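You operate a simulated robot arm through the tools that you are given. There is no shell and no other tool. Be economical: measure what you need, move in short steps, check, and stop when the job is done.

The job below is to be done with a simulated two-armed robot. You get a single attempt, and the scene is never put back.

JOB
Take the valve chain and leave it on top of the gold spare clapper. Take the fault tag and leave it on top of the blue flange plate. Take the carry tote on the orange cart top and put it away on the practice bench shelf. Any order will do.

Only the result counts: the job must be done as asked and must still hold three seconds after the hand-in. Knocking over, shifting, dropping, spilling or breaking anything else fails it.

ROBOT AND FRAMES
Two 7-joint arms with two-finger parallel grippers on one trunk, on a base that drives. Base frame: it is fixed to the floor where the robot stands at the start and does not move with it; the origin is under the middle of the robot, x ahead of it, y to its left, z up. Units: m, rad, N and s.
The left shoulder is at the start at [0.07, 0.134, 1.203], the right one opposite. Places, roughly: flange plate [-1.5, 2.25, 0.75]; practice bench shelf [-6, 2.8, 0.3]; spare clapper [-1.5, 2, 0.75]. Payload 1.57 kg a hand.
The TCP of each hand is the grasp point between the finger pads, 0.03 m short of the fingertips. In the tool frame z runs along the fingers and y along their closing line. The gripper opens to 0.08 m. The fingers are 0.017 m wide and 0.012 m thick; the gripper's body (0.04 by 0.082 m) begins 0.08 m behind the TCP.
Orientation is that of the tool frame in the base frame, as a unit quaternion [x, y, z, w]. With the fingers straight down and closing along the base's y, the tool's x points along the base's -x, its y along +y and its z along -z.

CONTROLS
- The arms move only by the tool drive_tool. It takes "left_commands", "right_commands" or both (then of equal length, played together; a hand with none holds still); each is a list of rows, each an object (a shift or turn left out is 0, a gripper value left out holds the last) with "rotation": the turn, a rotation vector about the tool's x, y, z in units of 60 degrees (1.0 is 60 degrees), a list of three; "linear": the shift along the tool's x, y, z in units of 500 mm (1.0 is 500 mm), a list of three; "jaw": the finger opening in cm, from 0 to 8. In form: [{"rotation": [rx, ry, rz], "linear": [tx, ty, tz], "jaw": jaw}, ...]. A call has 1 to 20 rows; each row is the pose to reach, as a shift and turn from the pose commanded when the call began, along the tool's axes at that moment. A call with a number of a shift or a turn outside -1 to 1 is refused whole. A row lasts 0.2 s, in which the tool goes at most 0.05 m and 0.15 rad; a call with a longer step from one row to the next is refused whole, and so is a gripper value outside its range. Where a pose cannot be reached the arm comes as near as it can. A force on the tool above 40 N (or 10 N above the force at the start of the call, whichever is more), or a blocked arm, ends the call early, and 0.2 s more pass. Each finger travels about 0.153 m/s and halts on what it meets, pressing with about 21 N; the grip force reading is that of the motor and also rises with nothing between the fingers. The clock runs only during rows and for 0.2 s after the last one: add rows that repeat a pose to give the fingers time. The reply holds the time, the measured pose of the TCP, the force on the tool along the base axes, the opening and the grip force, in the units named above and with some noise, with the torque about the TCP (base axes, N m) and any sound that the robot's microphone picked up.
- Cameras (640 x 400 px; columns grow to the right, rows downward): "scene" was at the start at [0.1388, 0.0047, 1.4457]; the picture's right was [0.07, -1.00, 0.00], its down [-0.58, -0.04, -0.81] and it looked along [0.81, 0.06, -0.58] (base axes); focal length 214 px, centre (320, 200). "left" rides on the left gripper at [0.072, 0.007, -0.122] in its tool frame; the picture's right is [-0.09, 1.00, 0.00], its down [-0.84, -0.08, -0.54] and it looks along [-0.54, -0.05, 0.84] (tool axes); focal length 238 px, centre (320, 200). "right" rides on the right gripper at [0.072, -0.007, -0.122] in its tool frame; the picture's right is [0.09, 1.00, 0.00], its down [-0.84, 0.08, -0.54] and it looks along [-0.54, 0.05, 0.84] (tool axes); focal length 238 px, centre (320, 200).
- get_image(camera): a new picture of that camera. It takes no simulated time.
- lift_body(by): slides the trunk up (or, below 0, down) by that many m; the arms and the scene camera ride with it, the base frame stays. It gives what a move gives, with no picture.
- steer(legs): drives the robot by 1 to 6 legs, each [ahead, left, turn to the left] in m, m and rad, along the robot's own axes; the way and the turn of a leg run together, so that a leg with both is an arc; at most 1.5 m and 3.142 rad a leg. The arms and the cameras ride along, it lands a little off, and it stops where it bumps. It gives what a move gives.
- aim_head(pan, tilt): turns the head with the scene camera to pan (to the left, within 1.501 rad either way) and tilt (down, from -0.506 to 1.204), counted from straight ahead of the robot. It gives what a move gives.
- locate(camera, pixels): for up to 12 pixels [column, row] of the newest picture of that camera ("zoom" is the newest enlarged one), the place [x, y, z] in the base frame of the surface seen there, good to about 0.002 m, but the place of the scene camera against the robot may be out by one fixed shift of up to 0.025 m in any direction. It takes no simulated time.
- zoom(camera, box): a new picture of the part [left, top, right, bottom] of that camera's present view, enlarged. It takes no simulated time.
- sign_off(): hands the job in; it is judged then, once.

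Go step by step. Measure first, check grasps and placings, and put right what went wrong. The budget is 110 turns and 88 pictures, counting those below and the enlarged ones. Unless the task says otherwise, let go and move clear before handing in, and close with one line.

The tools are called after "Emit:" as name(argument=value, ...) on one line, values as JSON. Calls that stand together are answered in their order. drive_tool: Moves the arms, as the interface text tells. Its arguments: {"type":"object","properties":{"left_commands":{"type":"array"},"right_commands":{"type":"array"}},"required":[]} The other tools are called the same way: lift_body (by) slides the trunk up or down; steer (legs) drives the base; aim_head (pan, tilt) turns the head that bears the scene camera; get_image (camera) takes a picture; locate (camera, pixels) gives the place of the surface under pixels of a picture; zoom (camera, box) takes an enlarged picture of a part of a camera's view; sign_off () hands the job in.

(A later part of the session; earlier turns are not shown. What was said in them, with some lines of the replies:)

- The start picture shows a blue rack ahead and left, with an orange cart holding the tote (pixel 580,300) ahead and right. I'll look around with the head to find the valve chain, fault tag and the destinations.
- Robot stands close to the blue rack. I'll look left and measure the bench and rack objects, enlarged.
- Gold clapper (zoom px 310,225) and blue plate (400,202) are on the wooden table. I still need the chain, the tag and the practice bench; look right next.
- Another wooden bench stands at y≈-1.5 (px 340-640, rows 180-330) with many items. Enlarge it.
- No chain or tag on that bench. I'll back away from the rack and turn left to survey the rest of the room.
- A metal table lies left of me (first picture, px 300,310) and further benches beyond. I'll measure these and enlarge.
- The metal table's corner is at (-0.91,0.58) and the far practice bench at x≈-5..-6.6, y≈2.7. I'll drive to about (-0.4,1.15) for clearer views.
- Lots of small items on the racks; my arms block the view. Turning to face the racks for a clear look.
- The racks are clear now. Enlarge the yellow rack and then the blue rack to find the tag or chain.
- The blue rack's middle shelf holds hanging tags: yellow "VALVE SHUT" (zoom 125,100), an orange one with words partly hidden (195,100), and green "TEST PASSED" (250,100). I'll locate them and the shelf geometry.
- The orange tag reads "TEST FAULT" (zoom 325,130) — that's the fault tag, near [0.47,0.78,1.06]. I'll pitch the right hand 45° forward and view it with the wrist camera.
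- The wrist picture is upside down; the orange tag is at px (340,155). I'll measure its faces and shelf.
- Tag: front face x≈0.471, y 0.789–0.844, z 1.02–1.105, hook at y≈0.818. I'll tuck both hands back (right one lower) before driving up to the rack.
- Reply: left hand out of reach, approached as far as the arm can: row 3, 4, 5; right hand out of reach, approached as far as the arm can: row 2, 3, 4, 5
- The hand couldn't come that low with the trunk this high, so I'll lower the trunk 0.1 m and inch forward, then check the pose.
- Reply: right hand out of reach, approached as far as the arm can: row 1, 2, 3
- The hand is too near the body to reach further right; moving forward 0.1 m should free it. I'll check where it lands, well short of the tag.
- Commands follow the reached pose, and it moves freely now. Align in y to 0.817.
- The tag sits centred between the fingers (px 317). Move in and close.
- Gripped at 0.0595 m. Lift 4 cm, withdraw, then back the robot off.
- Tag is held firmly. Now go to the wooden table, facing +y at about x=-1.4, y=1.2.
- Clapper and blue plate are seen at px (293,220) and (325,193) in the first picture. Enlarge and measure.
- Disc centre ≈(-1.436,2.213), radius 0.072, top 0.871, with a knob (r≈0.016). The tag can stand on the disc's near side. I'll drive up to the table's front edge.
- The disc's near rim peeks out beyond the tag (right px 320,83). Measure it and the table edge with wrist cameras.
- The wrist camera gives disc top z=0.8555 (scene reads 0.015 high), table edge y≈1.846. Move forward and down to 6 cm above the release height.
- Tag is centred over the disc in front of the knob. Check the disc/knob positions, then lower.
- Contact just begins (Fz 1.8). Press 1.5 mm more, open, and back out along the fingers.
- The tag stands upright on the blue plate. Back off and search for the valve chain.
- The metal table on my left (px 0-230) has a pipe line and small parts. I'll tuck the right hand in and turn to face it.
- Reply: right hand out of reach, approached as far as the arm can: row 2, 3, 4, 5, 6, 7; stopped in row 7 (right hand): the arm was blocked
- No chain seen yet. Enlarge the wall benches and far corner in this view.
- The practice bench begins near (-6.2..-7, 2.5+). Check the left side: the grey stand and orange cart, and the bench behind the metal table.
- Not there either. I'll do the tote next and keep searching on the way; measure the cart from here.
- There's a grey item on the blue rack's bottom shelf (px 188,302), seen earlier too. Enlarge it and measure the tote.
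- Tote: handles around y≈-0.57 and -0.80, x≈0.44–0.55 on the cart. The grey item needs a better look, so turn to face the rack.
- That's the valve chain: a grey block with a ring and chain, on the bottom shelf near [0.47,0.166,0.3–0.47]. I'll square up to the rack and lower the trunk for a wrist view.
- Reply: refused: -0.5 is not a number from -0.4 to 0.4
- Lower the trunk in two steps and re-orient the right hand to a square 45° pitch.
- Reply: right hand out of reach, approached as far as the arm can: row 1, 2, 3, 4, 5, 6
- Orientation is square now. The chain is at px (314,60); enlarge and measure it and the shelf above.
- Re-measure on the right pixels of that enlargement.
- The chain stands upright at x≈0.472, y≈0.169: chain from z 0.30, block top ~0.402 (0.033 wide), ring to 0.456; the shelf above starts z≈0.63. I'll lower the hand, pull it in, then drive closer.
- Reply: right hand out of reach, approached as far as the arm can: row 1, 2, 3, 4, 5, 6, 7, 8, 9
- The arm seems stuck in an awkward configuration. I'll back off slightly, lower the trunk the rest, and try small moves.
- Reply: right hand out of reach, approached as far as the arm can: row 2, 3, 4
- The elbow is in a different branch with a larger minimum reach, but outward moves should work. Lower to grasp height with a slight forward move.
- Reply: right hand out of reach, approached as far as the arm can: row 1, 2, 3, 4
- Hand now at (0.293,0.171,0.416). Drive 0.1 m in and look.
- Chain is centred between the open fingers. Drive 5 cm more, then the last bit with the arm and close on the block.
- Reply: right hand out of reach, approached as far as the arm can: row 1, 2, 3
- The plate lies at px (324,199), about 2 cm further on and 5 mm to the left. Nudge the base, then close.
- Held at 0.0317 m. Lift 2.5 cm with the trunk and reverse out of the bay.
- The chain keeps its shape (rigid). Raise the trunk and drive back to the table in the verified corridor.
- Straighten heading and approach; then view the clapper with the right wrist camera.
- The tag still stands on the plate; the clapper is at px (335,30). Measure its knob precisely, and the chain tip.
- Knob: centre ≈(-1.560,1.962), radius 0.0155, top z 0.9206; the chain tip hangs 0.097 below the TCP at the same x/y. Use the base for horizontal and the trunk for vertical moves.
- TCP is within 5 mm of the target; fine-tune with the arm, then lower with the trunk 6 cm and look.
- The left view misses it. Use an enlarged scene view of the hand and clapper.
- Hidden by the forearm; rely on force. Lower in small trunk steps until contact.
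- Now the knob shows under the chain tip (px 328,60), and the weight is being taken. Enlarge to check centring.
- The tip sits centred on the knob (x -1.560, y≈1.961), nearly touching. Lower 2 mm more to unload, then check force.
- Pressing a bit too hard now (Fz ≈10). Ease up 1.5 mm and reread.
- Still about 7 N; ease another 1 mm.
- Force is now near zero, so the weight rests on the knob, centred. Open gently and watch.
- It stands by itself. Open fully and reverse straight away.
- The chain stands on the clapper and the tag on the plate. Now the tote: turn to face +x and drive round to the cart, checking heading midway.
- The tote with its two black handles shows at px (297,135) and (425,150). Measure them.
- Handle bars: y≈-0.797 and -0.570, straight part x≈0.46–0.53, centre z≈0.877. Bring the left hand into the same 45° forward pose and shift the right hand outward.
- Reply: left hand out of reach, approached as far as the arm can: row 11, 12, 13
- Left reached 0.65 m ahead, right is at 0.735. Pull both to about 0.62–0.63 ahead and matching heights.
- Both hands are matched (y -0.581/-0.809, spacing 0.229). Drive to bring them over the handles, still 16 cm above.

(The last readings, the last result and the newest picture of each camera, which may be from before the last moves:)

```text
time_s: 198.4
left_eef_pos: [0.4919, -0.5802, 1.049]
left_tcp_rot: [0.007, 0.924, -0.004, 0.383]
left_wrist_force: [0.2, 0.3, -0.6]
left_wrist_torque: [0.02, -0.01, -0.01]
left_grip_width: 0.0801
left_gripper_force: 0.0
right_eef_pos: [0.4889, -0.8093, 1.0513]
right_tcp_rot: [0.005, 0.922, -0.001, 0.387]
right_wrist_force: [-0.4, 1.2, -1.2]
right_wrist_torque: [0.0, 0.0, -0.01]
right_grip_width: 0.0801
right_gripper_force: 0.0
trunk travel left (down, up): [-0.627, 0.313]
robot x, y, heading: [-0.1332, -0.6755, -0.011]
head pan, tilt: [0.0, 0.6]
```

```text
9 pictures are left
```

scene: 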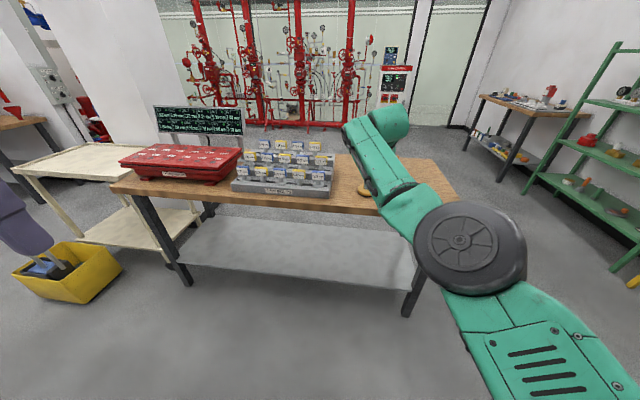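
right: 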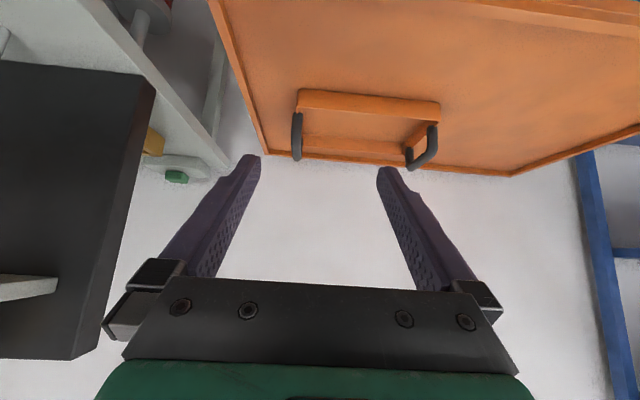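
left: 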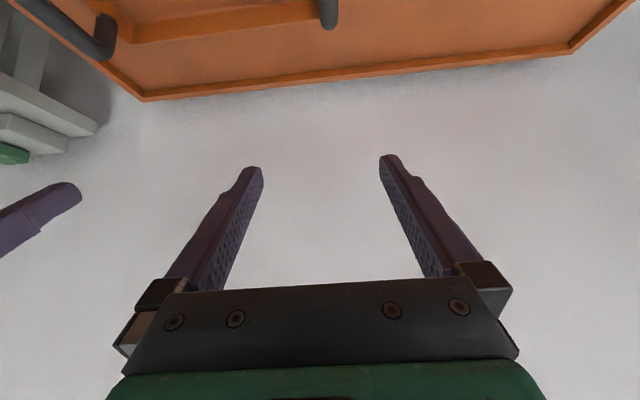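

Shift both hands 1 cm left, then lower the trunk so the fingers straddle the bars.

Emit:
drive_tool(right_commands=[{"linear": [0, 0.024, 0]}, {"linear": [0, 0.024, 0]}], left_commands=[{"linear": [0, 0.02, 0]}, {"linear": [0, 0.02, 0]}])

Emit:
lift_body(by=-0.12)

Emit:
get_image(camera="right")

```text
time_s: 199.1
left_eef_pos: [0.4931, -0.5708, 1.05]
left_tcp_rot: [0.007, 0.923, -0.004, 0.384]
left_wrist_force: [0.3, -0.5, 0.6]
left_wrist_torque: [0.0, 0.04, 0.02]
left_grip_width: 0.08
left_gripper_force: 0.1
right_eef_pos: [0.4898, -0.7984, 1.0485]
right_tcp_rot: [0.005, 0.922, -0.002, 0.386]
right_wrist_force: [0.0, -0.6, 0.3]
right_wrist_torque: [-0.03, 0.02, 0.02]
right_grip_width: 0.0801
right_gripper_force: 0.1
trunk travel left (down, up): [-0.627, 0.313]
robot x, y, heading: [-0.1357, -0.6807, -0.02]
head pan, tilt: [0.0, 0.6]
```

```text
time_s: 200.6
left_eef_pos: [0.4929, -0.5705, 0.93]
left_tcp_rot: [0.006, 0.924, -0.004, 0.383]
left_wrist_force: [-1.0, -0.2, -0.1]
left_wrist_torque: [0.01, 0.02, -0.02]
left_grip_width: 0.08
left_gripper_force: 0.0
right_eef_pos: [0.4897, -0.7981, 0.9283]
right_tcp_rot: [0.005, 0.923, -0.002, 0.385]
right_wrist_force: [-0.7, 0.0, 0.0]
right_wrist_torque: [0.01, 0.02, -0.02]
right_grip_width: 0.0799
right_gripper_force: 0.1
trunk travel left (down, up): [-0.507, 0.433]
robot x, y, heading: [-0.1323, -0.6779, -0.015]
head pan, tilt: [0.0, 0.6]
```

```text
8 pictures are left
```

right: 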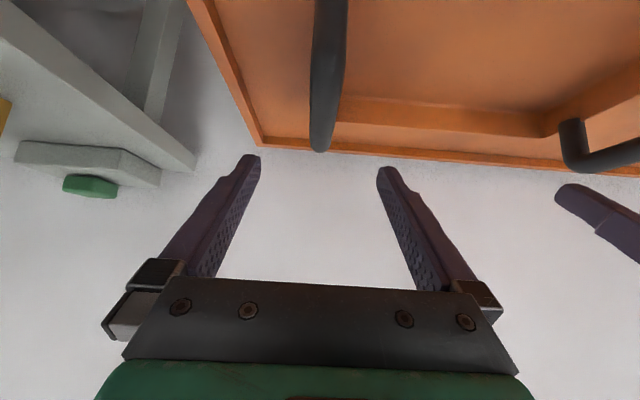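

The handle is centred between the right fingers (px 325). Lower 5.3 cm and close both.

Emit:
lift_body(by=-0.053)

Emit:
drive_tool(right_commands=[{"jaw": 5}, {"jaw": 2.5}, {"jaw": 0.5}, {"jaw": 0.5}, {"jaw": 0.5}], left_commands=[{"jaw": 5}, {"jaw": 2.5}, {"jaw": 0.5}, {"jaw": 0.5}, {"jaw": 0.5}])

```text
time_s: 201.5
left_eef_pos: [0.4927, -0.5694, 0.8763]
left_tcp_rot: [0.006, 0.924, -0.003, 0.383]
left_wrist_force: [0.3, 0.1, -0.1]
left_wrist_torque: [0.02, 0.03, -0.04]
left_grip_width: 0.0799
left_gripper_force: 0.1
right_eef_pos: [0.4898, -0.7982, 0.8754]
right_tcp_rot: [0.004, 0.923, -0.001, 0.385]
right_wrist_force: [-0.3, 0.1, 0.0]
right_wrist_torque: [0.02, -0.01, 0.0]
right_grip_width: 0.0798
right_gripper_force: 0.2
trunk travel left (down, up): [-0.454, 0.486]
robot x, y, heading: [-0.1344, -0.674, -0.013]
head pan, tilt: [0.0, 0.6]
```

```text
time_s: 202.7
left_eef_pos: [0.4949, -0.5674, 0.8769]
left_tcp_rot: [0.003, 0.924, 0.0, 0.383]
left_wrist_force: [4.3, 30.6, 0.9]
left_wrist_torque: [-0.01, -0.35, 0.22]
left_grip_width: 0.0177
left_gripper_force: 21.2
right_eef_pos: [0.4897, -0.7996, 0.8762]
right_tcp_rot: [0.007, 0.922, -0.003, 0.386]
right_wrist_force: [-3.1, -30.4, -0.5]
right_wrist_torque: [0.03, 0.11, 0.41]
right_grip_width: 0.0179
right_gripper_force: 20.7
trunk travel left (down, up): [-0.454, 0.486]
robot x, y, heading: [-0.1328, -0.6764, -0.016]
head pan, tilt: [0.0, 0.6]
```

Both gripped (1.8 cm bars) but there's 30 N internal force pushing the hands apart; relax by widening ~2 mm each.

Emit:
drive_tool(right_commands=[{"linear": [0, -0.002, 0]}, {"linear": [0, -0.004, 0]}, {"linear": [0, -0.004, 0]}], left_commands=[{"linear": [0, 0.002, 0]}, {"linear": [0, 0.004, 0]}, {"linear": [0, 0.004, 0]}])

```text
time_s: 203.5
left_eef_pos: [0.4923, -0.5672, 0.8772]
left_tcp_rot: [0.006, 0.924, -0.002, 0.383]
left_wrist_force: [5.0, 23.6, 0.8]
left_wrist_torque: [0.06, 0.08, 0.41]
left_grip_width: 0.018
left_gripper_force: 21.2
right_eef_pos: [0.489, -0.8014, 0.8768]
right_tcp_rot: [0.004, 0.923, -0.002, 0.386]
right_wrist_force: [-4.7, -22.6, -0.2]
right_wrist_torque: [-0.04, 0.12, 0.4]
right_grip_width: 0.0178
right_gripper_force: 21.0
trunk travel left (down, up): [-0.454, 0.486]
robot x, y, heading: [-0.1318, -0.6793, -0.014]
head pan, tilt: [0.0, 0.6]
```

Emit:
drive_tool(right_commands=[{"linear": [0, -0.005, 0]}, {"linear": [0, -0.009, 0]}, {"linear": [0, -0.009, 0]}], left_commands=[{"linear": [0, 0.005, 0]}, {"linear": [0, 0.009, 0]}, {"linear": [0, 0.009, 0]}])

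```text
time_s: 204.3
left_eef_pos: [0.4922, -0.5678, 0.8763]
left_tcp_rot: [0.01, 0.923, -0.007, 0.384]
left_wrist_force: [2.6, -12.5, 0.0]
left_wrist_torque: [-0.03, 0.25, 0.47]
left_grip_width: 0.0181
left_gripper_force: 21.4
right_eef_pos: [0.4895, -0.8009, 0.8761]
right_tcp_rot: [0.001, 0.922, 0.001, 0.386]
right_wrist_force: [-2.8, 11.8, 0.1]
right_wrist_torque: [0.01, -0.2, 0.24]
right_grip_width: 0.0178
right_gripper_force: 20.6
trunk travel left (down, up): [-0.454, 0.486]
robot x, y, heading: [-0.1349, -0.6766, -0.016]
head pan, tilt: [0.0, 0.6]
```

Slight overshoot; ease back 1.5 mm each, then lift with the trunk.

Emit:
drive_tool(right_commands=[{"linear": [0, 0.003, 0]}, {"linear": [0, 0.003, 0]}], left_commands=[{"linear": [0, -0.003, 0]}, {"linear": [0, -0.003, 0]}])

Emit:
lift_body(by=0.1)

Emit:
get_image(camera="right")

```text
time_s: 204.9
left_eef_pos: [0.4942, -0.568, 0.8764]
left_tcp_rot: [0.008, 0.923, -0.004, 0.384]
left_wrist_force: [1.8, -16.5, -0.4]
left_wrist_torque: [-0.01, -0.1, 0.41]
left_grip_width: 0.018
left_gripper_force: 21.3
right_eef_pos: [0.4903, -0.8015, 0.8762]
right_tcp_rot: [0.003, 0.922, 0.0, 0.386]
right_wrist_force: [-3.3, 16.9, -0.6]
right_wrist_torque: [-0.03, 0.11, 0.26]
right_grip_width: 0.018
right_gripper_force: 21.1
trunk travel left (down, up): [-0.454, 0.486]
robot x, y, heading: [-0.1306, -0.6798, -0.016]
head pan, tilt: [0.0, 0.6]
```

```text
time_s: 206.2
left_eef_pos: [0.495, -0.5678, 0.975]
left_tcp_rot: [0.006, 0.924, -0.004, 0.383]
left_wrist_force: [1.0, -26.2, -1.1]
left_wrist_torque: [0.05, 0.14, 0.43]
left_grip_width: 0.018
left_gripper_force: 21.4
right_eef_pos: [0.4913, -0.8011, 0.9763]
right_tcp_rot: [0.003, 0.923, 0.0, 0.386]
right_wrist_force: [-1.1, 25.7, -1.8]
right_wrist_torque: [0.0, -0.11, 0.15]
right_grip_width: 0.0178
right_gripper_force: 21.0
trunk travel left (down, up): [-0.554, 0.386]
robot x, y, heading: [-0.1334, -0.6762, -0.02]
head pan, tilt: [0.0, 0.6]
```

```text
7 pictures are left
```

right: 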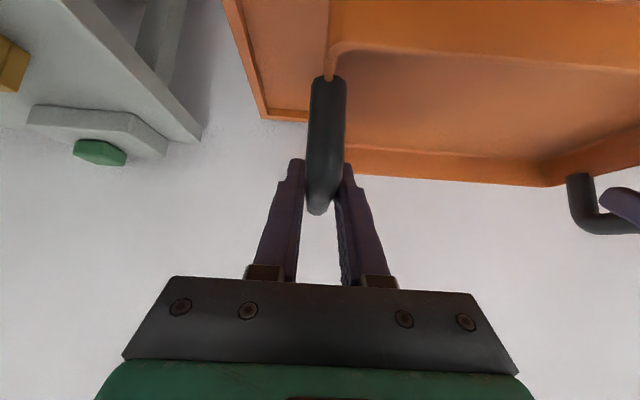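

Tote is lifted level. Internal force is now -26 N, so ease each hand 2 mm inward to balance.

Emit:
drive_tool(right_commands=[{"linear": [0, 0.004, 0]}, {"linear": [0, 0.004, 0]}, {"linear": [0, 0.004, 0]}], left_commands=[{"linear": [0, -0.004, 0]}, {"linear": [0, -0.004, 0]}, {"linear": [0, -0.004, 0]}])

```text
time_s: 207.0
left_eef_pos: [0.4947, -0.5667, 0.9765]
left_tcp_rot: [0.006, 0.924, -0.003, 0.382]
left_wrist_force: [2.8, -14.2, -1.0]
left_wrist_torque: [-0.06, -0.16, 0.44]
left_grip_width: 0.018
left_gripper_force: 21.4
right_eef_pos: [0.4899, -0.8023, 0.9771]
right_tcp_rot: [0.005, 0.922, -0.001, 0.386]
right_wrist_force: [-2.4, 12.9, -1.7]
right_wrist_torque: [0.0, 0.2, 0.3]
right_grip_width: 0.0177
right_gripper_force: 20.8
trunk travel left (down, up): [-0.554, 0.386]
robot x, y, heading: [-0.1314, -0.6768, -0.015]
head pan, tilt: [0.0, 0.6]
```

Balanced enough. Carry: back away from the cart, go left to the corridor, then turn to face −x.

Emit:
steer(legs=[[-0.4, 0, 0.015], [0, 1.2, 0]])

Emit:
steer(legs=[[0, 0.65, 0], [0, 0, 3.14]])

```text
time_s: 215.3
left_eef_pos: [0.0761, 0.6793, 0.9766]
left_tcp_rot: [-0.013, 0.923, 0.004, 0.384]
left_wrist_force: [2.3, 12.3, -1.5]
left_wrist_torque: [-0.03, 0.0, 0.34]
left_grip_width: 0.0175
left_gripper_force: 20.9
right_eef_pos: [0.0812, 0.4456, 0.9766]
right_tcp_rot: [-0.014, 0.922, 0.007, 0.386]
right_wrist_force: [-3.0, -12.4, -2.3]
right_wrist_torque: [-0.01, -0.01, 0.32]
right_grip_width: 0.0179
right_gripper_force: 20.9
trunk travel left (down, up): [-0.554, 0.386]
robot x, y, heading: [-0.5487, 0.5462, 0.03]
head pan, tilt: [0.0, 0.6]
```

```text
time_s: 226.1
left_eef_pos: [-1.192, 1.0709, 0.9761]
left_tcp_rot: [0.924, 0.0, -0.382, -0.001]
left_wrist_force: [-3.3, -2.0, -2.7]
left_wrist_torque: [0.0, -0.01, 0.36]
left_grip_width: 0.018
left_gripper_force: 21.0
right_eef_pos: [-1.1892, 1.3054, 0.9764]
right_tcp_rot: [0.923, 0.002, -0.385, 0.001]
right_wrist_force: [2.1, 2.1, -1.7]
right_wrist_torque: [-0.04, 0.01, 0.29]
right_grip_width: 0.0176
right_gripper_force: 21.1
trunk travel left (down, up): [-0.554, 0.386]
robot x, y, heading: [-0.5667, 1.1924, 3.137]
head pan, tilt: [0.0, 0.6]
```

Holding well with heading 3.137. Drive down the corridor to x≈-2.3 and look ahead.

Emit:
steer(legs=[[1.4, -0.02, 0], [0.3, 0, 0]])

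Emit:
aim_head(pan=-0.35, tilt=0.35)

Emit:
get_image(camera="scene")

```text
time_s: 234.9
left_eef_pos: [-2.9335, 1.1505, 0.9756]
left_tcp_rot: [0.924, -0.015, -0.382, -0.007]
left_wrist_force: [-2.7, -0.2, -0.8]
left_wrist_torque: [-0.04, -0.01, 0.33]
left_grip_width: 0.0179
left_gripper_force: 20.7
right_eef_pos: [-2.9242, 1.3849, 0.9754]
right_tcp_rot: [0.922, -0.012, -0.386, -0.005]
right_wrist_force: [2.7, -0.4, -2.1]
right_wrist_torque: [-0.02, -0.05, 0.25]
right_grip_width: 0.0178
right_gripper_force: 20.8
trunk travel left (down, up): [-0.554, 0.386]
robot x, y, heading: [-2.306, 1.2469, 3.107]
head pan, tilt: [0.0, 0.6]
```

```text
time_s: 235.8
left_eef_pos: [-2.933, 1.1496, 0.976]
left_tcp_rot: [0.924, -0.014, -0.382, -0.007]
left_wrist_force: [-2.3, -0.1, -1.1]
left_wrist_torque: [0.0, 0.05, 0.39]
left_grip_width: 0.0177
left_gripper_force: 21.5
right_eef_pos: [-2.9247, 1.3843, 0.9774]
right_tcp_rot: [0.922, -0.012, -0.386, -0.004]
right_wrist_force: [2.7, -0.2, -1.5]
right_wrist_torque: [-0.04, -0.08, 0.29]
right_grip_width: 0.0177
right_gripper_force: 21.2
trunk travel left (down, up): [-0.554, 0.386]
robot x, y, heading: [-2.3049, 1.248, 3.111]
head pan, tilt: [-0.351, 0.351]
```

```text
6 pictures are left
```

scene: 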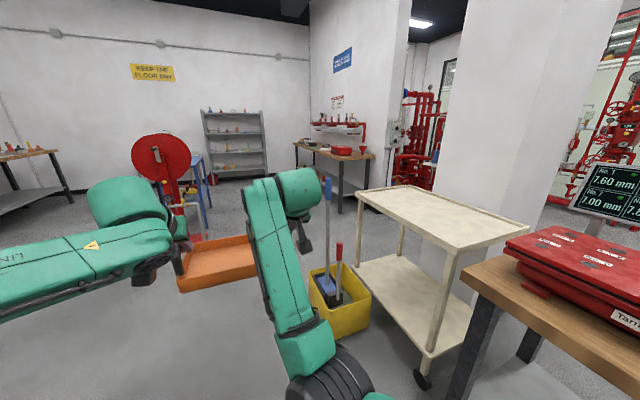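

Emit:
locate(camera="scene", pixels=[[345, 335], [310, 275], [370, 300], [355, 200], [328, 190], [160, 160], [200, 240], [340, 212], [372, 155], [296, 145], [345, 190], [420, 385]])

```text
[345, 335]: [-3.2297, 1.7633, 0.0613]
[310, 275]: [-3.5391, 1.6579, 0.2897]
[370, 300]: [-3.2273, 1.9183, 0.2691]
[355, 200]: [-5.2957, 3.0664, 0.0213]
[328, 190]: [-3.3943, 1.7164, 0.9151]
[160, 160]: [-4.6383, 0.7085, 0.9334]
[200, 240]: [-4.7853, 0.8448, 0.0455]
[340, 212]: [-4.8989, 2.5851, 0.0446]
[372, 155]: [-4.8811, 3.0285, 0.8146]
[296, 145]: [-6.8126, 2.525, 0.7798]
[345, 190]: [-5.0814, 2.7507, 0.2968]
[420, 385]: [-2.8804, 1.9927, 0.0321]
```

The bench spans x −4.9…−6.85, front y≈2.53, shelf z≈0.28–0.30; bucket at (−3.2…−3.55,1.65…1.92), reel near (−4.65,0.75). I'll thread between them, then turn to +y.

Emit:
steer(legs=[[0, 0.05, 0.035], [1.4, 0, 0], [0.36, 0, 0]])

```text
time_s: 245.2
left_eef_pos: [-4.6987, 1.0623, 0.9766]
left_tcp_rot: [0.924, 0.004, -0.382, 0.002]
left_wrist_force: [-3.0, 0.0, -1.5]
left_wrist_torque: [-0.02, -0.05, 0.32]
left_grip_width: 0.0178
left_gripper_force: 21.8
right_eef_pos: [-4.6986, 1.2961, 0.9766]
right_tcp_rot: [0.922, 0.007, -0.386, 0.004]
right_wrist_force: [2.4, -0.2, -2.3]
right_wrist_torque: [0.05, 0.01, 0.24]
right_grip_width: 0.0179
right_gripper_force: 21.0
trunk travel left (down, up): [-0.554, 0.386]
robot x, y, heading: [-4.0721, 1.1813, -3.136]
head pan, tilt: [-0.351, 0.351]
```

Emit:
steer(legs=[[0, 0, -1.576], [0.5, 0, 0]])

Emit:
steer(legs=[[0, 1.4, 0]])

Emit:
aim_head(pan=0.3, tilt=0.55)

Emit:
get_image(camera="scene")

```text
time_s: 251.9
left_eef_pos: [-4.1933, 2.3101, 0.9768]
left_tcp_rot: [0.654, -0.653, -0.27, -0.271]
left_wrist_force: [1.2, 2.7, -0.3]
left_wrist_torque: [0.0, 0.0, 0.3]
left_grip_width: 0.0179
left_gripper_force: 21.3
right_eef_pos: [-3.9585, 2.3065, 0.9755]
right_tcp_rot: [0.654, -0.651, -0.274, -0.272]
right_wrist_force: [-0.1, -2.2, -2.2]
right_wrist_torque: [0.01, -0.03, 0.2]
right_grip_width: 0.0178
right_gripper_force: 20.8
trunk travel left (down, up): [-0.554, 0.386]
robot x, y, heading: [-4.0749, 1.6832, 1.569]
head pan, tilt: [-0.351, 0.351]
```

```text
time_s: 258.9
left_eef_pos: [-5.5806, 2.3323, 0.9761]
left_tcp_rot: [-0.645, 0.661, 0.267, 0.274]
left_wrist_force: [-0.9, 2.1, -1.3]
left_wrist_torque: [0.01, 0.0, 0.31]
left_grip_width: 0.0179
left_gripper_force: 21.0
right_eef_pos: [-5.3472, 2.3251, 0.9772]
right_tcp_rot: [-0.645, 0.659, 0.27, 0.275]
right_wrist_force: [-0.4, -2.4, -2.0]
right_wrist_torque: [-0.04, -0.02, 0.25]
right_grip_width: 0.0179
right_gripper_force: 21.2
trunk travel left (down, up): [-0.554, 0.386]
robot x, y, heading: [-5.4763, 1.7041, 1.54]
head pan, tilt: [-0.351, 0.351]
```

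```text
time_s: 260.0
left_eef_pos: [-5.5814, 2.3318, 0.9753]
left_tcp_rot: [-0.645, 0.661, 0.267, 0.274]
left_wrist_force: [0.9, 2.5, -2.2]
left_wrist_torque: [0.0, -0.01, 0.33]
left_grip_width: 0.0176
left_gripper_force: 20.9
right_eef_pos: [-5.347, 2.3251, 0.9767]
right_tcp_rot: [-0.645, 0.659, 0.27, 0.275]
right_wrist_force: [0.4, -2.4, -0.7]
right_wrist_torque: [-0.08, 0.02, 0.25]
right_grip_width: 0.0175
right_gripper_force: 20.8
trunk travel left (down, up): [-0.554, 0.386]
robot x, y, heading: [-5.4815, 1.7045, 1.54]
head pan, tilt: [0.3, 0.55]
```

```text
5 pictures are left
```

scene: 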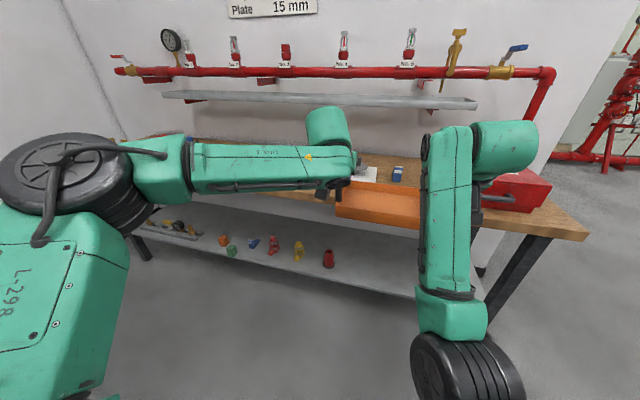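

The shelf's right part (px 360–470, row 270) is free; items stand left of px 335. Measure.

Emit:
locate(camera="scene", pixels=[[328, 262], [298, 255], [395, 292], [330, 280], [400, 255], [400, 275], [480, 270], [520, 250], [460, 225], [415, 240], [380, 245], [272, 195]])

```text
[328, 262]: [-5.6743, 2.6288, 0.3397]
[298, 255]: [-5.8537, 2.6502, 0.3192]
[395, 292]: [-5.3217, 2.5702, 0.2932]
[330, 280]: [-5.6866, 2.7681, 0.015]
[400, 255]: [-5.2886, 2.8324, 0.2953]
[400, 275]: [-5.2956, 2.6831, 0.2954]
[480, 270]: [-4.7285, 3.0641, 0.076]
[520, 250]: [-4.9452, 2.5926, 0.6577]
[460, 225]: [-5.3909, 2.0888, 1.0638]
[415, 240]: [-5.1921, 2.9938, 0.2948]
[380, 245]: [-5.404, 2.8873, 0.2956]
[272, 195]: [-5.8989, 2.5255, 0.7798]
```

Shelf z≈0.28 (corrected), front edge y≈2.57, free from x≈−5.62 to −4.95. I'll centre on x=−5.30, lower the arms 7 cm and the trunk before entering.

Emit:
steer(legs=[[0, -0.18, 0.031]])

Emit:
drive_tool(right_commands=[{"linear": [0.02, 0, 0.02]}, {"linear": [0.04, 0, 0.04]}, {"linear": [0.06, 0, 0.06]}, {"linear": [0.08, 0, 0.08]}, {"linear": [0.099, 0, 0.099]}, {"linear": [0.099, 0, 0.099]}], left_commands=[{"linear": [0.02, 0, 0.02]}, {"linear": [0.04, 0, 0.04]}, {"linear": [0.06, 0, 0.06]}, {"linear": [0.08, 0, 0.08]}, {"linear": [0.099, 0, 0.099]}, {"linear": [0.099, 0, 0.099]}])

```text
time_s: 261.5
left_eef_pos: [-5.4225, 2.3258, 0.9756]
left_tcp_rot: [0.655, -0.651, -0.271, -0.271]
left_wrist_force: [-0.2, 2.6, -1.2]
left_wrist_torque: [-0.07, 0.05, 0.35]
left_grip_width: 0.0178
left_gripper_force: 20.8
right_eef_pos: [-5.1894, 2.3262, 0.9763]
right_tcp_rot: [0.656, -0.649, -0.274, -0.271]
right_wrist_force: [0.7, -2.5, -1.6]
right_wrist_torque: [0.0, 0.0, 0.2]
right_grip_width: 0.0179
right_gripper_force: 21.3
trunk travel left (down, up): [-0.554, 0.386]
robot x, y, heading: [-5.3025, 1.7058, 1.575]
head pan, tilt: [0.3, 0.55]
```

```text
time_s: 262.9
left_eef_pos: [-5.4199, 2.3251, 0.9038]
left_tcp_rot: [0.655, -0.651, -0.271, -0.27]
left_wrist_force: [-1.1, 3.7, -1.6]
left_wrist_torque: [0.02, 0.01, 0.36]
left_grip_width: 0.0177
left_gripper_force: 21.2
right_eef_pos: [-5.1882, 2.3257, 0.9071]
right_tcp_rot: [0.656, -0.649, -0.275, -0.271]
right_wrist_force: [0.6, -2.6, -1.8]
right_wrist_torque: [-0.06, 0.0, 0.27]
right_grip_width: 0.0182
right_gripper_force: 21.3
trunk travel left (down, up): [-0.554, 0.386]
robot x, y, heading: [-5.2982, 1.7004, 1.574]
head pan, tilt: [0.3, 0.55]
```

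Emit:
lift_body(by=-0.4)

Emit:
lift_body(by=-0.115)

Emit:
aim_head(pan=0.0, tilt=0.35)

Emit:
get_image(camera="scene")

```text
time_s: 266.7
left_eef_pos: [-5.4221, 2.3249, 0.5054]
left_tcp_rot: [0.656, -0.65, -0.271, -0.27]
left_wrist_force: [-1.3, 2.8, -2.1]
left_wrist_torque: [0.09, -0.02, 0.39]
left_grip_width: 0.0179
left_gripper_force: 20.9
right_eef_pos: [-5.1884, 2.3267, 0.5063]
right_tcp_rot: [0.656, -0.649, -0.275, -0.271]
right_wrist_force: [1.2, -2.4, -1.4]
right_wrist_torque: [-0.08, -0.01, 0.31]
right_grip_width: 0.0177
right_gripper_force: 20.8
trunk travel left (down, up): [-0.154, 0.786]
robot x, y, heading: [-5.2989, 1.7035, 1.577]
head pan, tilt: [0.3, 0.55]
```

```text
time_s: 268.2
left_eef_pos: [-5.4215, 2.3254, 0.3894]
left_tcp_rot: [0.656, -0.65, -0.271, -0.27]
left_wrist_force: [-1.1, 3.0, -1.7]
left_wrist_torque: [-0.02, 0.01, 0.38]
left_grip_width: 0.0177
left_gripper_force: 21.2
right_eef_pos: [-5.188, 2.3263, 0.3917]
right_tcp_rot: [0.656, -0.649, -0.275, -0.27]
right_wrist_force: [1.2, -3.6, -0.4]
right_wrist_torque: [-0.01, 0.02, 0.3]
right_grip_width: 0.0178
right_gripper_force: 20.5
trunk travel left (down, up): [-0.039, 0.901]
robot x, y, heading: [-5.3034, 1.698, 1.575]
head pan, tilt: [0.3, 0.55]
```

```text
time_s: 269.0
left_eef_pos: [-5.4215, 2.3252, 0.3894]
left_tcp_rot: [0.656, -0.65, -0.271, -0.27]
left_wrist_force: [-0.8, 2.9, -1.5]
left_wrist_torque: [-0.07, 0.03, 0.36]
left_grip_width: 0.0178
left_gripper_force: 20.9
right_eef_pos: [-5.1883, 2.3268, 0.3912]
right_tcp_rot: [0.656, -0.649, -0.275, -0.271]
right_wrist_force: [1.1, -2.2, -1.2]
right_wrist_torque: [0.01, 0.0, 0.28]
right_grip_width: 0.0179
right_gripper_force: 20.4
trunk travel left (down, up): [-0.039, 0.901]
robot x, y, heading: [-5.301, 1.7031, 1.58]
head pan, tilt: [0.0, 0.351]
```

```text
4 pictures are left
```

scene: 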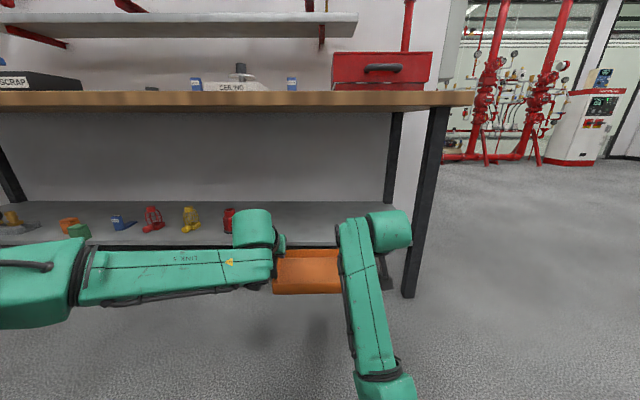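

The tote hangs level in front of the free shelf portion, clear of the leg (px 420) and red can (px 229). Advance 0.36 m over the shelf.

Emit:
steer(legs=[[0.36, 0, -0.006]])

Emit:
get_image(camera="scene")

```text
time_s: 271.3
left_eef_pos: [-5.4096, 2.6944, 0.3895]
left_tcp_rot: [-0.65, 0.656, 0.268, 0.272]
left_wrist_force: [-0.2, 3.6, -0.9]
left_wrist_torque: [-0.02, -0.03, 0.35]
left_grip_width: 0.018
left_gripper_force: 20.4
right_eef_pos: [-5.1763, 2.6919, 0.3921]
right_tcp_rot: [-0.651, 0.654, 0.273, 0.273]
right_wrist_force: [1.4, -2.5, -1.2]
right_wrist_torque: [-0.07, 0.02, 0.27]
right_grip_width: 0.0176
right_gripper_force: 20.9
trunk travel left (down, up): [-0.039, 0.901]
robot x, y, heading: [-5.297, 2.0666, 1.559]
head pan, tilt: [0.0, 0.351]
```

```text
3 pictures are left
```

scene: 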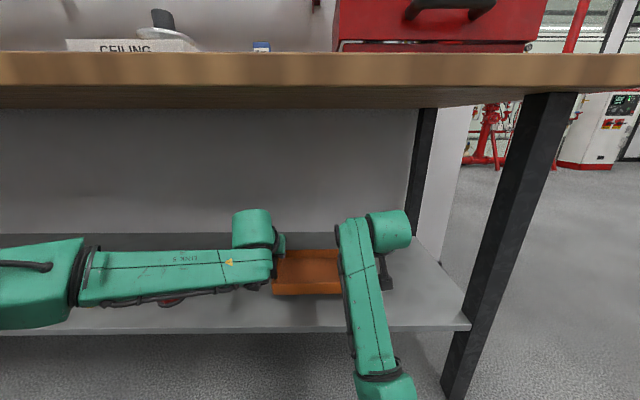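

Tote is over the shelf. Check the forearm's clearance to the items below before lowering.

Emit:
locate(camera="scene", pixels=[[172, 300], [170, 265], [200, 285], [90, 295], [30, 310], [255, 215], [330, 328], [305, 290], [250, 285], [20, 250]])

```text
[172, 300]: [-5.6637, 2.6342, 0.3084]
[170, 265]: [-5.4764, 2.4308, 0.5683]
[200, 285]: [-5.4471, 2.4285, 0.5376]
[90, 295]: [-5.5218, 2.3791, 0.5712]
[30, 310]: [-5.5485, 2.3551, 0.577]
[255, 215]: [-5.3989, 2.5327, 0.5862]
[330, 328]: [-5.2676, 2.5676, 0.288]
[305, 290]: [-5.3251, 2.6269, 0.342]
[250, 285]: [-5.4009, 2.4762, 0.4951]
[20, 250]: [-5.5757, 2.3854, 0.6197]
```

Forearms are well clear (z>0.5, y<2.5), tote front at y≈2.627 is behind the shelf edge 2.568. Lower gradually.

Emit:
lift_body(by=-0.028)

Emit:
lift_body(by=-0.005)

```text
time_s: 272.0
left_eef_pos: [-5.4104, 2.6941, 0.3611]
left_tcp_rot: [-0.65, 0.657, 0.268, 0.272]
left_wrist_force: [1.5, 3.3, -2.5]
left_wrist_torque: [-0.03, 0.04, 0.39]
left_grip_width: 0.0179
left_gripper_force: 21.1
right_eef_pos: [-5.1771, 2.6918, 0.3636]
right_tcp_rot: [-0.651, 0.654, 0.272, 0.273]
right_wrist_force: [-0.4, -2.5, -1.8]
right_wrist_torque: [-0.06, 0.04, 0.32]
right_grip_width: 0.018
right_gripper_force: 21.6
trunk travel left (down, up): [-0.011, 0.929]
robot x, y, heading: [-5.3041, 2.0682, 1.559]
head pan, tilt: [0.0, 0.351]
```

```text
time_s: 272.6
left_eef_pos: [-5.4105, 2.6942, 0.3572]
left_tcp_rot: [-0.65, 0.656, 0.269, 0.273]
left_wrist_force: [0.8, 2.6, 1.1]
left_wrist_torque: [-0.04, 0.02, 0.33]
left_grip_width: 0.0178
left_gripper_force: 21.4
right_eef_pos: [-5.1762, 2.6913, 0.359]
right_tcp_rot: [-0.651, 0.654, 0.272, 0.273]
right_wrist_force: [-0.5, -3.4, -1.5]
right_wrist_torque: [0.22, 0.02, 0.27]
right_grip_width: 0.0177
right_gripper_force: 21.4
trunk travel left (down, up): [-0.006, 0.934]
robot x, y, heading: [-5.303, 2.0682, 1.556]
head pan, tilt: [0.0, 0.351]
```

Left side just touches; right is 2 mm higher. Lower 2.5 mm more, then open both gently.

Emit:
lift_body(by=-0.0025)

Emit:
drive_tool(right_commands=[{"jaw": 2.2}, {"jaw": 3}, {"jaw": 5}, {"jaw": 7}, {"jaw": 7}], left_commands=[{"jaw": 2.2}, {"jaw": 3}, {"jaw": 5}, {"jaw": 7}, {"jaw": 7}])

Emit:
get_image(camera="right")

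```text
time_s: 273.1
left_eef_pos: [-5.4096, 2.6937, 0.3577]
left_tcp_rot: [-0.649, 0.656, 0.27, 0.274]
left_wrist_force: [0.0, 0.7, 9.1]
left_wrist_torque: [-0.19, -0.03, 0.3]
left_grip_width: 0.0175
left_gripper_force: 21.2
right_eef_pos: [-5.1749, 2.6921, 0.3582]
right_tcp_rot: [-0.65, 0.654, 0.273, 0.274]
right_wrist_force: [-0.3, -1.7, -1.8]
right_wrist_torque: [0.46, 0.05, 0.23]
right_grip_width: 0.0178
right_gripper_force: 21.1
trunk travel left (down, up): [-0.004, 0.936]
robot x, y, heading: [-5.2961, 2.0691, 1.559]
head pan, tilt: [0.0, 0.351]
```

```text
time_s: 274.3
left_eef_pos: [-5.4105, 2.6939, 0.3544]
left_tcp_rot: [-0.65, 0.656, 0.269, 0.273]
left_wrist_force: [0.1, -0.3, 1.1]
left_wrist_torque: [0.0, 0.03, -0.02]
left_grip_width: 0.0699
left_gripper_force: 0.0
right_eef_pos: [-5.1767, 2.6902, 0.3569]
right_tcp_rot: [-0.651, 0.654, 0.272, 0.273]
right_wrist_force: [0.9, -0.3, 0.7]
right_wrist_torque: [0.02, -0.01, 0.02]
right_grip_width: 0.0701
right_gripper_force: 0.0
trunk travel left (down, up): [-0.004, 0.936]
robot x, y, heading: [-5.3007, 2.0658, 1.562]
head pan, tilt: [0.0, 0.351]
```

```text
2 pictures are left
```

right: 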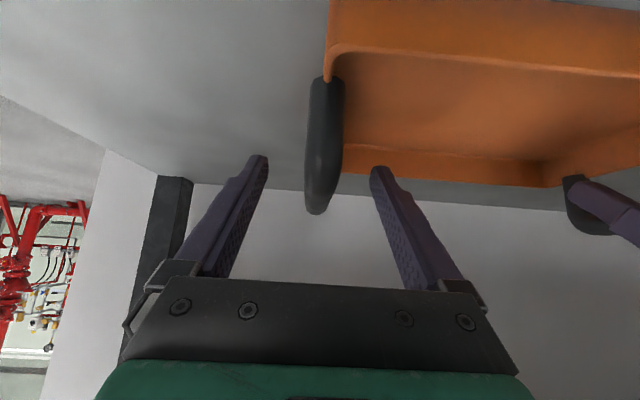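

The tote rests on the shelf, fingers open around the bars. Raise 3 cm and reverse out.

Emit:
lift_body(by=0.03)

Emit:
steer(legs=[[-0.4, 0, 0]])

Emit:
aim_head(pan=0.1, tilt=0.35)

Emit:
get_image(camera="right")

```text
time_s: 275.1
left_eef_pos: [-5.4105, 2.6937, 0.3848]
left_tcp_rot: [-0.651, 0.656, 0.269, 0.272]
left_wrist_force: [0.9, 1.2, -0.4]
left_wrist_torque: [0.02, 0.01, -0.03]
left_grip_width: 0.0699
left_gripper_force: 0.1
right_eef_pos: [-5.1768, 2.6907, 0.3863]
right_tcp_rot: [-0.65, 0.654, 0.272, 0.274]
right_wrist_force: [-0.2, -0.6, -0.3]
right_wrist_torque: [-0.02, -0.02, -0.03]
right_grip_width: 0.0698
right_gripper_force: 0.1
trunk travel left (down, up): [-0.034, 0.906]
robot x, y, heading: [-5.3023, 2.0685, 1.558]
head pan, tilt: [0.0, 0.351]
```

```text
time_s: 277.6
left_eef_pos: [-5.413, 2.2948, 0.3856]
left_tcp_rot: [-0.648, 0.658, 0.268, 0.274]
left_wrist_force: [0.0, 0.3, -0.3]
left_wrist_torque: [0.01, 0.02, 0.01]
left_grip_width: 0.0698
left_gripper_force: 0.0
right_eef_pos: [-5.1783, 2.2885, 0.3864]
right_tcp_rot: [-0.649, 0.656, 0.272, 0.273]
right_wrist_force: [-1.0, -0.8, -0.5]
right_wrist_torque: [-0.02, 0.02, 0.0]
right_grip_width: 0.0702
right_gripper_force: 0.0
trunk travel left (down, up): [-0.034, 0.906]
robot x, y, heading: [-5.3066, 1.6653, 1.554]
head pan, tilt: [0.0, 0.351]
```

```text
time_s: 278.2
left_eef_pos: [-5.4131, 2.2941, 0.3852]
left_tcp_rot: [-0.648, 0.658, 0.268, 0.273]
left_wrist_force: [-0.1, 0.9, 0.1]
left_wrist_torque: [0.03, 0.01, 0.02]
left_grip_width: 0.07
left_gripper_force: 0.2
right_eef_pos: [-5.1781, 2.2895, 0.387]
right_tcp_rot: [-0.649, 0.656, 0.272, 0.274]
right_wrist_force: [-0.1, 0.0, -0.2]
right_wrist_torque: [-0.02, 0.02, -0.06]
right_grip_width: 0.0699
right_gripper_force: 0.2
trunk travel left (down, up): [-0.034, 0.906]
robot x, y, heading: [-5.306, 1.6669, 1.555]
head pan, tilt: [0.099, 0.351]
```

```text
1 pictures are left
```

right: 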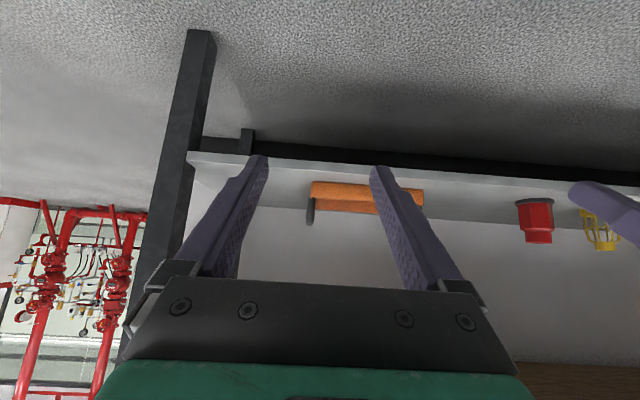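

The tote sits upright on the practice bench shelf (px 365,195), both hands are clear, and the tag and chain stood steady when last seen. Hand in.

Emit:
sign_off()

```text
The job is handed in.
```

All three items are placed and the job is handed in: the valve chain on the gold spare clapper, the fault tag on the blue flange plate, and the carry tote on the practice bench shelf. I last saw the chain and tag standing steady before I fetched the tote and did not look at them again before handing in.
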